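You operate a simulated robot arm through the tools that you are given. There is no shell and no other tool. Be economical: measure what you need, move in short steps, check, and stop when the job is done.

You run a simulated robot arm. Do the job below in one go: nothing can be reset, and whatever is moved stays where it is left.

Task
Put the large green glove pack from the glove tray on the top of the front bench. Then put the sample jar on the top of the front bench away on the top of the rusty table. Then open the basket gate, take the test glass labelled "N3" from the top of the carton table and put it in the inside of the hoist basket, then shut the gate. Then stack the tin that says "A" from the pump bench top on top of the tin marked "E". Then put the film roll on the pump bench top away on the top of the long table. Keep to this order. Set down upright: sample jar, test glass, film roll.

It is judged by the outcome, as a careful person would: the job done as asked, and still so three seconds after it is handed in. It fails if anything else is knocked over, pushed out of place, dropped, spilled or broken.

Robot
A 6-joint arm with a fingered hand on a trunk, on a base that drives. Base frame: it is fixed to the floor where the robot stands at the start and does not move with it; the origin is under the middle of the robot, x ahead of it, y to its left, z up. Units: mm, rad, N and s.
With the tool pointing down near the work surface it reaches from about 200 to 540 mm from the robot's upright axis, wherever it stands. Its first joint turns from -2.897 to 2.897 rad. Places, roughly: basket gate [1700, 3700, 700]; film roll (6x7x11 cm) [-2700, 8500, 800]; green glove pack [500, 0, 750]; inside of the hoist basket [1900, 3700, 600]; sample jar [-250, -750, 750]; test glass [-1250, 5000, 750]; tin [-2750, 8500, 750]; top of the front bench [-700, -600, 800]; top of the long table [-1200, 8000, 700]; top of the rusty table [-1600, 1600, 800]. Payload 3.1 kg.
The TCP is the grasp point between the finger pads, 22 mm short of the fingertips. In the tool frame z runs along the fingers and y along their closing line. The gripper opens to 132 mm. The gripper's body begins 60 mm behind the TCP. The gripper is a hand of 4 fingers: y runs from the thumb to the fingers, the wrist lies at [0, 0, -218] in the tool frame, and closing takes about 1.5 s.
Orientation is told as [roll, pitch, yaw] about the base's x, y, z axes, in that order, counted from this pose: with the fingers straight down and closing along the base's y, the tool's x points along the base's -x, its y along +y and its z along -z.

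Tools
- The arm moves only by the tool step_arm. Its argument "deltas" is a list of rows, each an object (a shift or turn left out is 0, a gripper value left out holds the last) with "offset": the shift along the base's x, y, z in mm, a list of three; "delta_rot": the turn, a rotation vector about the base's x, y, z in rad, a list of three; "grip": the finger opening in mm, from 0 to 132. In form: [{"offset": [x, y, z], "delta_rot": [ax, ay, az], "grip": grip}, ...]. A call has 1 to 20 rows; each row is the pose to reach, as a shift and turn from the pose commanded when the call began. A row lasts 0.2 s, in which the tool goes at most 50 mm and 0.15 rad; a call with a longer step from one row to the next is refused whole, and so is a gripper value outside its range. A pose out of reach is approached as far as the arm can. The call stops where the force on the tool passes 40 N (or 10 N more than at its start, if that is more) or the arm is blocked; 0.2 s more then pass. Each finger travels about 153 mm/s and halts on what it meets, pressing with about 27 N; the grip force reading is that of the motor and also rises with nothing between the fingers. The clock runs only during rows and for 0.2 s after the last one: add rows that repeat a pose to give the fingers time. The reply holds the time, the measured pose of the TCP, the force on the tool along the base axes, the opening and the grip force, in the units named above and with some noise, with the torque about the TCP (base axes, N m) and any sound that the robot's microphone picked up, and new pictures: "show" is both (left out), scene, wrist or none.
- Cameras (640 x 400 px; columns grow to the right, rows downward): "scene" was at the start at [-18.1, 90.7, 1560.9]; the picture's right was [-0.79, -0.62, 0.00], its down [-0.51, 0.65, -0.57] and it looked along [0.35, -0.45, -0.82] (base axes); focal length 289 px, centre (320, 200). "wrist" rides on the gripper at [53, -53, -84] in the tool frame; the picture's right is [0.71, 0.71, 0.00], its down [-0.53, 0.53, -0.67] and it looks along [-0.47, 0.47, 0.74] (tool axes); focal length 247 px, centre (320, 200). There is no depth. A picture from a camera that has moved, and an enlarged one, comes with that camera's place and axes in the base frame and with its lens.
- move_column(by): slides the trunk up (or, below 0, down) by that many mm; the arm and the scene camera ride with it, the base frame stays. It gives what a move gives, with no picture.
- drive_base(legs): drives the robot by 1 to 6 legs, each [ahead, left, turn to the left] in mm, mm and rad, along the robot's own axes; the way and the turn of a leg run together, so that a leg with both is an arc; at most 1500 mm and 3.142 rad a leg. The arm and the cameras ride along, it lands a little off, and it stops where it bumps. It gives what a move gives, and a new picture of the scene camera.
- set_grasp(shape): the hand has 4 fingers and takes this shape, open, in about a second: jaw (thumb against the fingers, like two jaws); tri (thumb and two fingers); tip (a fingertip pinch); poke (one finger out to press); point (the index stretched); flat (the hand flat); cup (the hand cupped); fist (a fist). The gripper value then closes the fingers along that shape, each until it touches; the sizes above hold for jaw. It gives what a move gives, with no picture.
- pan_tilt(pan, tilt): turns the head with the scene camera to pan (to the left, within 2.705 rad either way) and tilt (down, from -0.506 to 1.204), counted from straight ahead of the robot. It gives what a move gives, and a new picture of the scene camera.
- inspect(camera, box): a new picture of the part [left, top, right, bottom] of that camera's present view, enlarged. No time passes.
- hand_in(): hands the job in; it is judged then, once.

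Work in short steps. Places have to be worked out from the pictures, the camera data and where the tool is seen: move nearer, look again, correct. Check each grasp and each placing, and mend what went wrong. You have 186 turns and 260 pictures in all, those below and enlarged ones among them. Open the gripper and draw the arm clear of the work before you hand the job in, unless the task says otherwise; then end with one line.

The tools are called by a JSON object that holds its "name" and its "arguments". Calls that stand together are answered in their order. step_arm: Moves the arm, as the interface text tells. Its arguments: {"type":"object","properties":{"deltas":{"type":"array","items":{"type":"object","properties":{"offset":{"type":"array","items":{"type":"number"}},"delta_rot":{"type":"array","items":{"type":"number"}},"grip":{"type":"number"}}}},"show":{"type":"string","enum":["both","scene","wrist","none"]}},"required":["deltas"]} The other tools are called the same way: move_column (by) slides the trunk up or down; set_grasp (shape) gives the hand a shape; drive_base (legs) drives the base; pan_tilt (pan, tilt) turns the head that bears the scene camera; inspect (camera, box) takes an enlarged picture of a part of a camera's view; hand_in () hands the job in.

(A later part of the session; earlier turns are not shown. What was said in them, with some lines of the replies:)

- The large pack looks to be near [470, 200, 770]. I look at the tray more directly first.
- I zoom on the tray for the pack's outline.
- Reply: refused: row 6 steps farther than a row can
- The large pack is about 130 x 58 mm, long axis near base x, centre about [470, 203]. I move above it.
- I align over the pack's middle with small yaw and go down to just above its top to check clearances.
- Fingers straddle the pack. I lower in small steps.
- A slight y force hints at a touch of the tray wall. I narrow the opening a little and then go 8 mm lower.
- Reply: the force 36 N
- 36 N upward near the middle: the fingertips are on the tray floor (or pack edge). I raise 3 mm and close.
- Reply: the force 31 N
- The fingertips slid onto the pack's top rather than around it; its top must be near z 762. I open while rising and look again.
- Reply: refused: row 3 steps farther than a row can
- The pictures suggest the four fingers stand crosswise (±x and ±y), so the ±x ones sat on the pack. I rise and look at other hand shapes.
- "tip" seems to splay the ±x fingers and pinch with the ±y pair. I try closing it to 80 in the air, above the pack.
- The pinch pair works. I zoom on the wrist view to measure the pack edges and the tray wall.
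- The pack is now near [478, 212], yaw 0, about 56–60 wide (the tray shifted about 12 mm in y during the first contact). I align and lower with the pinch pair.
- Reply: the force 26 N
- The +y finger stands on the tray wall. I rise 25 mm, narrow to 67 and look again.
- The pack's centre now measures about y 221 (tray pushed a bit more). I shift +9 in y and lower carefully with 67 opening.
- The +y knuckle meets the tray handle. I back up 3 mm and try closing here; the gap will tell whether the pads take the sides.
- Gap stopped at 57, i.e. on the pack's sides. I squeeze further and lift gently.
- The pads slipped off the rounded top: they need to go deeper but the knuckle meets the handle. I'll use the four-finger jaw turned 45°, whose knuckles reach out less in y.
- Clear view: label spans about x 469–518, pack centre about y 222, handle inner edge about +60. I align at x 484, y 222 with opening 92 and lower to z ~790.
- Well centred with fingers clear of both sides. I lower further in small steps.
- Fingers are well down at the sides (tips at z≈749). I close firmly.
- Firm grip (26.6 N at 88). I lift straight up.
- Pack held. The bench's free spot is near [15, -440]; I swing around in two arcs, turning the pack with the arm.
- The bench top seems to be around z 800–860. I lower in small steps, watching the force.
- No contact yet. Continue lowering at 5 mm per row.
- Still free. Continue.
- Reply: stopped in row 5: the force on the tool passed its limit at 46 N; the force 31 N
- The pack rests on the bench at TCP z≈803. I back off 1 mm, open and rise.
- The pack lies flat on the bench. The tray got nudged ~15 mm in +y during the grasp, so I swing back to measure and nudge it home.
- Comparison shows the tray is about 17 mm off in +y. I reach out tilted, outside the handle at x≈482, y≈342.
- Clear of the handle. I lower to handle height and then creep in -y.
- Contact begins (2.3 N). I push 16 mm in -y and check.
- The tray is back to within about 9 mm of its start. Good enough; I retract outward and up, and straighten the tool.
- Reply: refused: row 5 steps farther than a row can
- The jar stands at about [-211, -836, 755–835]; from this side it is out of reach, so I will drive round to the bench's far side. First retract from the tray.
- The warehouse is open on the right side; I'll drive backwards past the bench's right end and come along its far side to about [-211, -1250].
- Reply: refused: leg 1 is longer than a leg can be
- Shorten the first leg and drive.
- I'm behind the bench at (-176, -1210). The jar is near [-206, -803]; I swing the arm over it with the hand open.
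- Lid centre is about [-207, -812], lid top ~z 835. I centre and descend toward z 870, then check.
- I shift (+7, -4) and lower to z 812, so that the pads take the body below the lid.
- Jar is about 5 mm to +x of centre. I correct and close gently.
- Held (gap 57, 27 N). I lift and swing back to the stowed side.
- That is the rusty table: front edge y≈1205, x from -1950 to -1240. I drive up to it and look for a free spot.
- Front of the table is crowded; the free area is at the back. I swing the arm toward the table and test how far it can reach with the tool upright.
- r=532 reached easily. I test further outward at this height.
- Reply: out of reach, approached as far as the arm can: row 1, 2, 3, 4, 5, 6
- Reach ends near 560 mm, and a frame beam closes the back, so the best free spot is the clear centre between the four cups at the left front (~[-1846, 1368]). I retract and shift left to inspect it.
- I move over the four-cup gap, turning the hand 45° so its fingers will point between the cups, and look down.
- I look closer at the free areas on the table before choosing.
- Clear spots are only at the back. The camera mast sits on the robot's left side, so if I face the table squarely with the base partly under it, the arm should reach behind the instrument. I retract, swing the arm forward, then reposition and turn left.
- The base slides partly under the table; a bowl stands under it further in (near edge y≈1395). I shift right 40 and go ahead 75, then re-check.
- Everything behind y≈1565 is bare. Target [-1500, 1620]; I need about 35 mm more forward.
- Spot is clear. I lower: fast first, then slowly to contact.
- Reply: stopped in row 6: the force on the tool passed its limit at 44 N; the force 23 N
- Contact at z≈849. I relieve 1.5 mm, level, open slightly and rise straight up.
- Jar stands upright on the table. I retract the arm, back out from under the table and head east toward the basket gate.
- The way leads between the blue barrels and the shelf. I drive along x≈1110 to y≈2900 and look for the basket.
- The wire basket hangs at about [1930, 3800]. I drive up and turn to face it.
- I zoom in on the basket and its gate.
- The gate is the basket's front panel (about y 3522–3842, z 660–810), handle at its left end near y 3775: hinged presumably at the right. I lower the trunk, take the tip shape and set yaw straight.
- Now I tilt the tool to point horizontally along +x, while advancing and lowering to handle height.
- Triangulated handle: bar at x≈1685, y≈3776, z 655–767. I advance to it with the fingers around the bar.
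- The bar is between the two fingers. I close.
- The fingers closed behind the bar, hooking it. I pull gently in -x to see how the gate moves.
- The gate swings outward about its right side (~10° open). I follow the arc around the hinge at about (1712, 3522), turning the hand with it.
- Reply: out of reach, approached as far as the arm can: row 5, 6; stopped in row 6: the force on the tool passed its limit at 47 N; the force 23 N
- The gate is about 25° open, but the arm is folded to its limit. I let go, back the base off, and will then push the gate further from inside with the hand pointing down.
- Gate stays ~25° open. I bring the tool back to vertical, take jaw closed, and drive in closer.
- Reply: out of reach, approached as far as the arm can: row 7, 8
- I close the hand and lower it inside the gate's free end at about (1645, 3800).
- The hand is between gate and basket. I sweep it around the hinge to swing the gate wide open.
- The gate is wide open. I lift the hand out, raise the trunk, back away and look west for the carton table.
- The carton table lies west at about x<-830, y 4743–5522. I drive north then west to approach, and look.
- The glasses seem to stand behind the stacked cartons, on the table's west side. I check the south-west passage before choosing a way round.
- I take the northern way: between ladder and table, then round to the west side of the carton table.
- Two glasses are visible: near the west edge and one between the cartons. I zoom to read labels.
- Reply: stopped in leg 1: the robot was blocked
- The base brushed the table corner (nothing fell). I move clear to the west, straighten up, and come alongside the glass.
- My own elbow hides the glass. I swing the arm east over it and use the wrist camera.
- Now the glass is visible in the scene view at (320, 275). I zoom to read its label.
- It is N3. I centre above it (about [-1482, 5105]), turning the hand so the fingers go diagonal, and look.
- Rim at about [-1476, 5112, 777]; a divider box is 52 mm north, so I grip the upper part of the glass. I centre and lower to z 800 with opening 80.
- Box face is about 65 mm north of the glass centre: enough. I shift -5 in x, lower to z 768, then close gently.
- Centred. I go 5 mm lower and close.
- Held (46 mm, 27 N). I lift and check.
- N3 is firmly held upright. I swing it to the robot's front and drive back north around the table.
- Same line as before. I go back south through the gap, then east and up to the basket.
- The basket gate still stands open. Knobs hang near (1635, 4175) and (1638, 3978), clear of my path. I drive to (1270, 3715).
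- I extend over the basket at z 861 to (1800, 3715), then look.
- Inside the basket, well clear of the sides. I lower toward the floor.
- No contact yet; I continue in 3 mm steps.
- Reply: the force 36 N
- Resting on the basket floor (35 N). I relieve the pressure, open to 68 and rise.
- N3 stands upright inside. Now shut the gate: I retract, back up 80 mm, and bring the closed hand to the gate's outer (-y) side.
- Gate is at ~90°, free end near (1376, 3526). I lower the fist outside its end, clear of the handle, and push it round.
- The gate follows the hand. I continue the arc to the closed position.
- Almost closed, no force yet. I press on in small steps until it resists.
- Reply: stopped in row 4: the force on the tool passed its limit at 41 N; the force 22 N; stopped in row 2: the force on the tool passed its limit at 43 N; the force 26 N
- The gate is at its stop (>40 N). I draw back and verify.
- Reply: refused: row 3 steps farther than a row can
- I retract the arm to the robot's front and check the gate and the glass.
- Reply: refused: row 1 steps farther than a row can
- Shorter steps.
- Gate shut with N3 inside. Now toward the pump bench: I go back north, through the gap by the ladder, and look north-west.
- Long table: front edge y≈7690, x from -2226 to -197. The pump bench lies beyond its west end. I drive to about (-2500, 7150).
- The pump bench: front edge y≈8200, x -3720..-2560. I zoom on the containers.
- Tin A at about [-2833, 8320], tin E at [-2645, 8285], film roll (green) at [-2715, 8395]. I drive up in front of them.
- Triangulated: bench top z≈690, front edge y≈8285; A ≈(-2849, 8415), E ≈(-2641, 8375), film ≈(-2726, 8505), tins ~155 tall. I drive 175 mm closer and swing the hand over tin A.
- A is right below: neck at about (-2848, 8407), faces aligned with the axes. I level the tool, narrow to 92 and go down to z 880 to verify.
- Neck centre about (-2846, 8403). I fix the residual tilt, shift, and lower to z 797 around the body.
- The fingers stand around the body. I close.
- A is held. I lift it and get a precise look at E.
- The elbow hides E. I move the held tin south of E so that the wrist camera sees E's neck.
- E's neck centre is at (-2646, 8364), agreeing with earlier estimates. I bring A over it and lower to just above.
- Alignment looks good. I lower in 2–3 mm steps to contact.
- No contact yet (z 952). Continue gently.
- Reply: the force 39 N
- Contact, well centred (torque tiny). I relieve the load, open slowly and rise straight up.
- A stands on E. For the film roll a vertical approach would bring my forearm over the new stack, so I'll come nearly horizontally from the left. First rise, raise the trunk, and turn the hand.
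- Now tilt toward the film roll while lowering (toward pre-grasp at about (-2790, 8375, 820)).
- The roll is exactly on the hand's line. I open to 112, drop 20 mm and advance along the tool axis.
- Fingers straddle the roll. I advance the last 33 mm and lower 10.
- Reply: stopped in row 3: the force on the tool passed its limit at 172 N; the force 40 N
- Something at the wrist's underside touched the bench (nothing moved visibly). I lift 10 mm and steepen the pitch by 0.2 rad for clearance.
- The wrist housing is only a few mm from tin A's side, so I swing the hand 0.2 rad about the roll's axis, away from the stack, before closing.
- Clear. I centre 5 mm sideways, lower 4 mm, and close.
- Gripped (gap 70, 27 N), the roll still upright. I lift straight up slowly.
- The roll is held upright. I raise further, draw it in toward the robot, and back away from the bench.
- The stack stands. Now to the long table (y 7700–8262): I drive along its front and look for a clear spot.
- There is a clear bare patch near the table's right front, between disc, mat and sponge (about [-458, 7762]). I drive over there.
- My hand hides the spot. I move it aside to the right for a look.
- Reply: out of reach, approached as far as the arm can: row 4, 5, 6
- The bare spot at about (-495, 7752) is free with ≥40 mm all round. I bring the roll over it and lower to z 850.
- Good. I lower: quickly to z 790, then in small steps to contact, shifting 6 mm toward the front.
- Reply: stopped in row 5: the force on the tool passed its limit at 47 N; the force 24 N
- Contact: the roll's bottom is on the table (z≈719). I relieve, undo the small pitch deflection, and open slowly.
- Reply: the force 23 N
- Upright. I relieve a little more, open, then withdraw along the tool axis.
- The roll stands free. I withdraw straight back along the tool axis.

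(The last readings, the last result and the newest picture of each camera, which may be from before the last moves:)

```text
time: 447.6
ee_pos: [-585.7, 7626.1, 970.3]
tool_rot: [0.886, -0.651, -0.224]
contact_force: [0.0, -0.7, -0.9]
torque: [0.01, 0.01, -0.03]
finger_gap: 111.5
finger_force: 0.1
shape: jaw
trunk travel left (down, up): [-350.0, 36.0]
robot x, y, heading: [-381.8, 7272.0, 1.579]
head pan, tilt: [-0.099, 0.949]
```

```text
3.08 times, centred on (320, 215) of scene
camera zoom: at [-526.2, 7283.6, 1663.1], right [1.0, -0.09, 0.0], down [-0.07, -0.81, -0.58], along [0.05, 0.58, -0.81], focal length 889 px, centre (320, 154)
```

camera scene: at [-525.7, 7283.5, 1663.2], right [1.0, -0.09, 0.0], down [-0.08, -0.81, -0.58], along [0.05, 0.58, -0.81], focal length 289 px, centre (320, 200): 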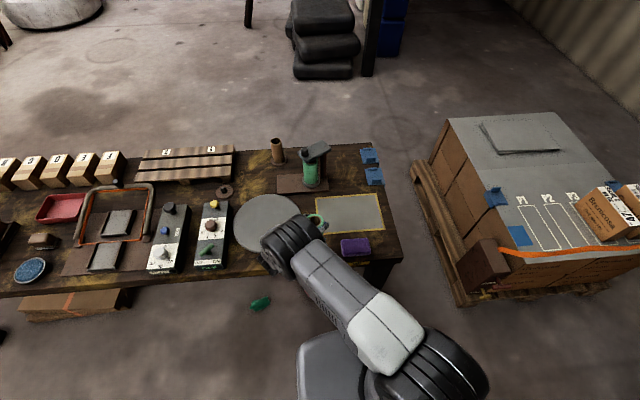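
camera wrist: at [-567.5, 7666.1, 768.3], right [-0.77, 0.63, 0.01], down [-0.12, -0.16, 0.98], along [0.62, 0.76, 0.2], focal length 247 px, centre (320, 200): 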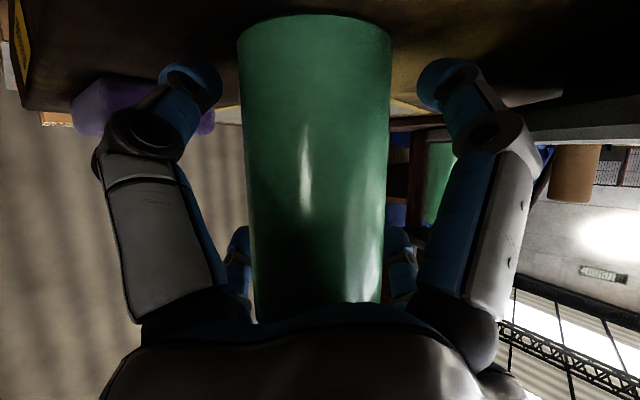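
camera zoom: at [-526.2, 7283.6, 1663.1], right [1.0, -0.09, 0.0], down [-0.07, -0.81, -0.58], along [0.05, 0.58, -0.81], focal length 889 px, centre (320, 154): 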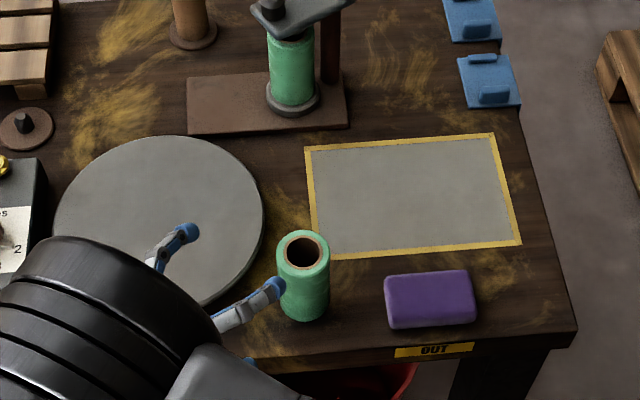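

The film roll stands upright on bare table top. I back the robot away and take a last look.

{"name": "drive_base", "arguments": {"legs": [[-300, 0, 0]]}}

{"name": "pan_tilt", "arguments": {"pan": 1.0, "tilt": 0.4}}

```text
time: 449.6
ee_pos: [-585.0, 7323.1, 970.5]
tool_rot: [0.888, -0.653, -0.223]
contact_force: [0.6, -1.1, -0.1]
torque: [0.02, 0.0, 0.04]
finger_gap: 111.9
finger_force: 0.1
shape: jaw
trunk travel left (down, up): [-350.0, 36.0]
robot x, y, heading: [-381.8, 6973.4, 1.583]
head pan, tilt: [-0.099, 0.949]
camera scene: at [-523.5, 6980.3, 1663.2], right [1.0, -0.09, 0.0], down [-0.07, -0.81, -0.58], along [0.05, 0.58, -0.81], focal length 289 px, centre (320, 200)
```

scene: 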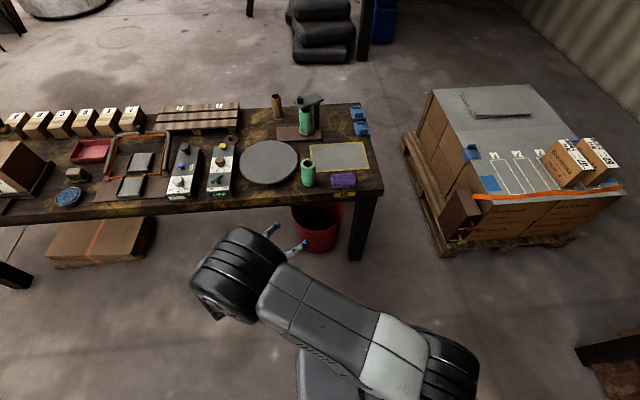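

```text
time: 451.0
ee_pos: [-585.4, 7322.9, 971.4]
tool_rot: [0.889, -0.65, -0.223]
contact_force: [-0.1, -0.7, 0.6]
torque: [0.01, 0.01, -0.01]
finger_gap: 111.6
finger_force: 0.1
shape: jaw
trunk travel left (down, up): [-350.0, 36.0]
robot x, y, heading: [-378.1, 6971.9, 1.578]
head pan, tilt: [1.0, 0.4]
camera scene: at [-608.4, 6958.3, 1709.8], right [0.53, 0.85, 0.0], down [0.33, -0.21, -0.92], along [-0.78, 0.49, -0.39], focal length 289 px, centre (320, 200)
```

scene: 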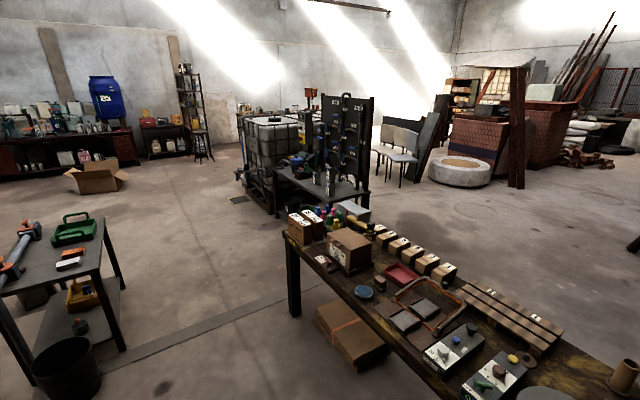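

All five placements are done, the stack still stands, and the gripper is open and clear. I hand in.

{"name": "hand_in", "arguments": {}}

```text
The job is handed in.
```

All five tasks were completed in order and handed in: pack on the front bench, jar upright on the rusty table, N3 upright in the basket with the gate shut, tin A on tin E, film roll upright on the long table; the glove tray ended about 9 mm off its start, and my base bumped the carton table once with nothing falling.
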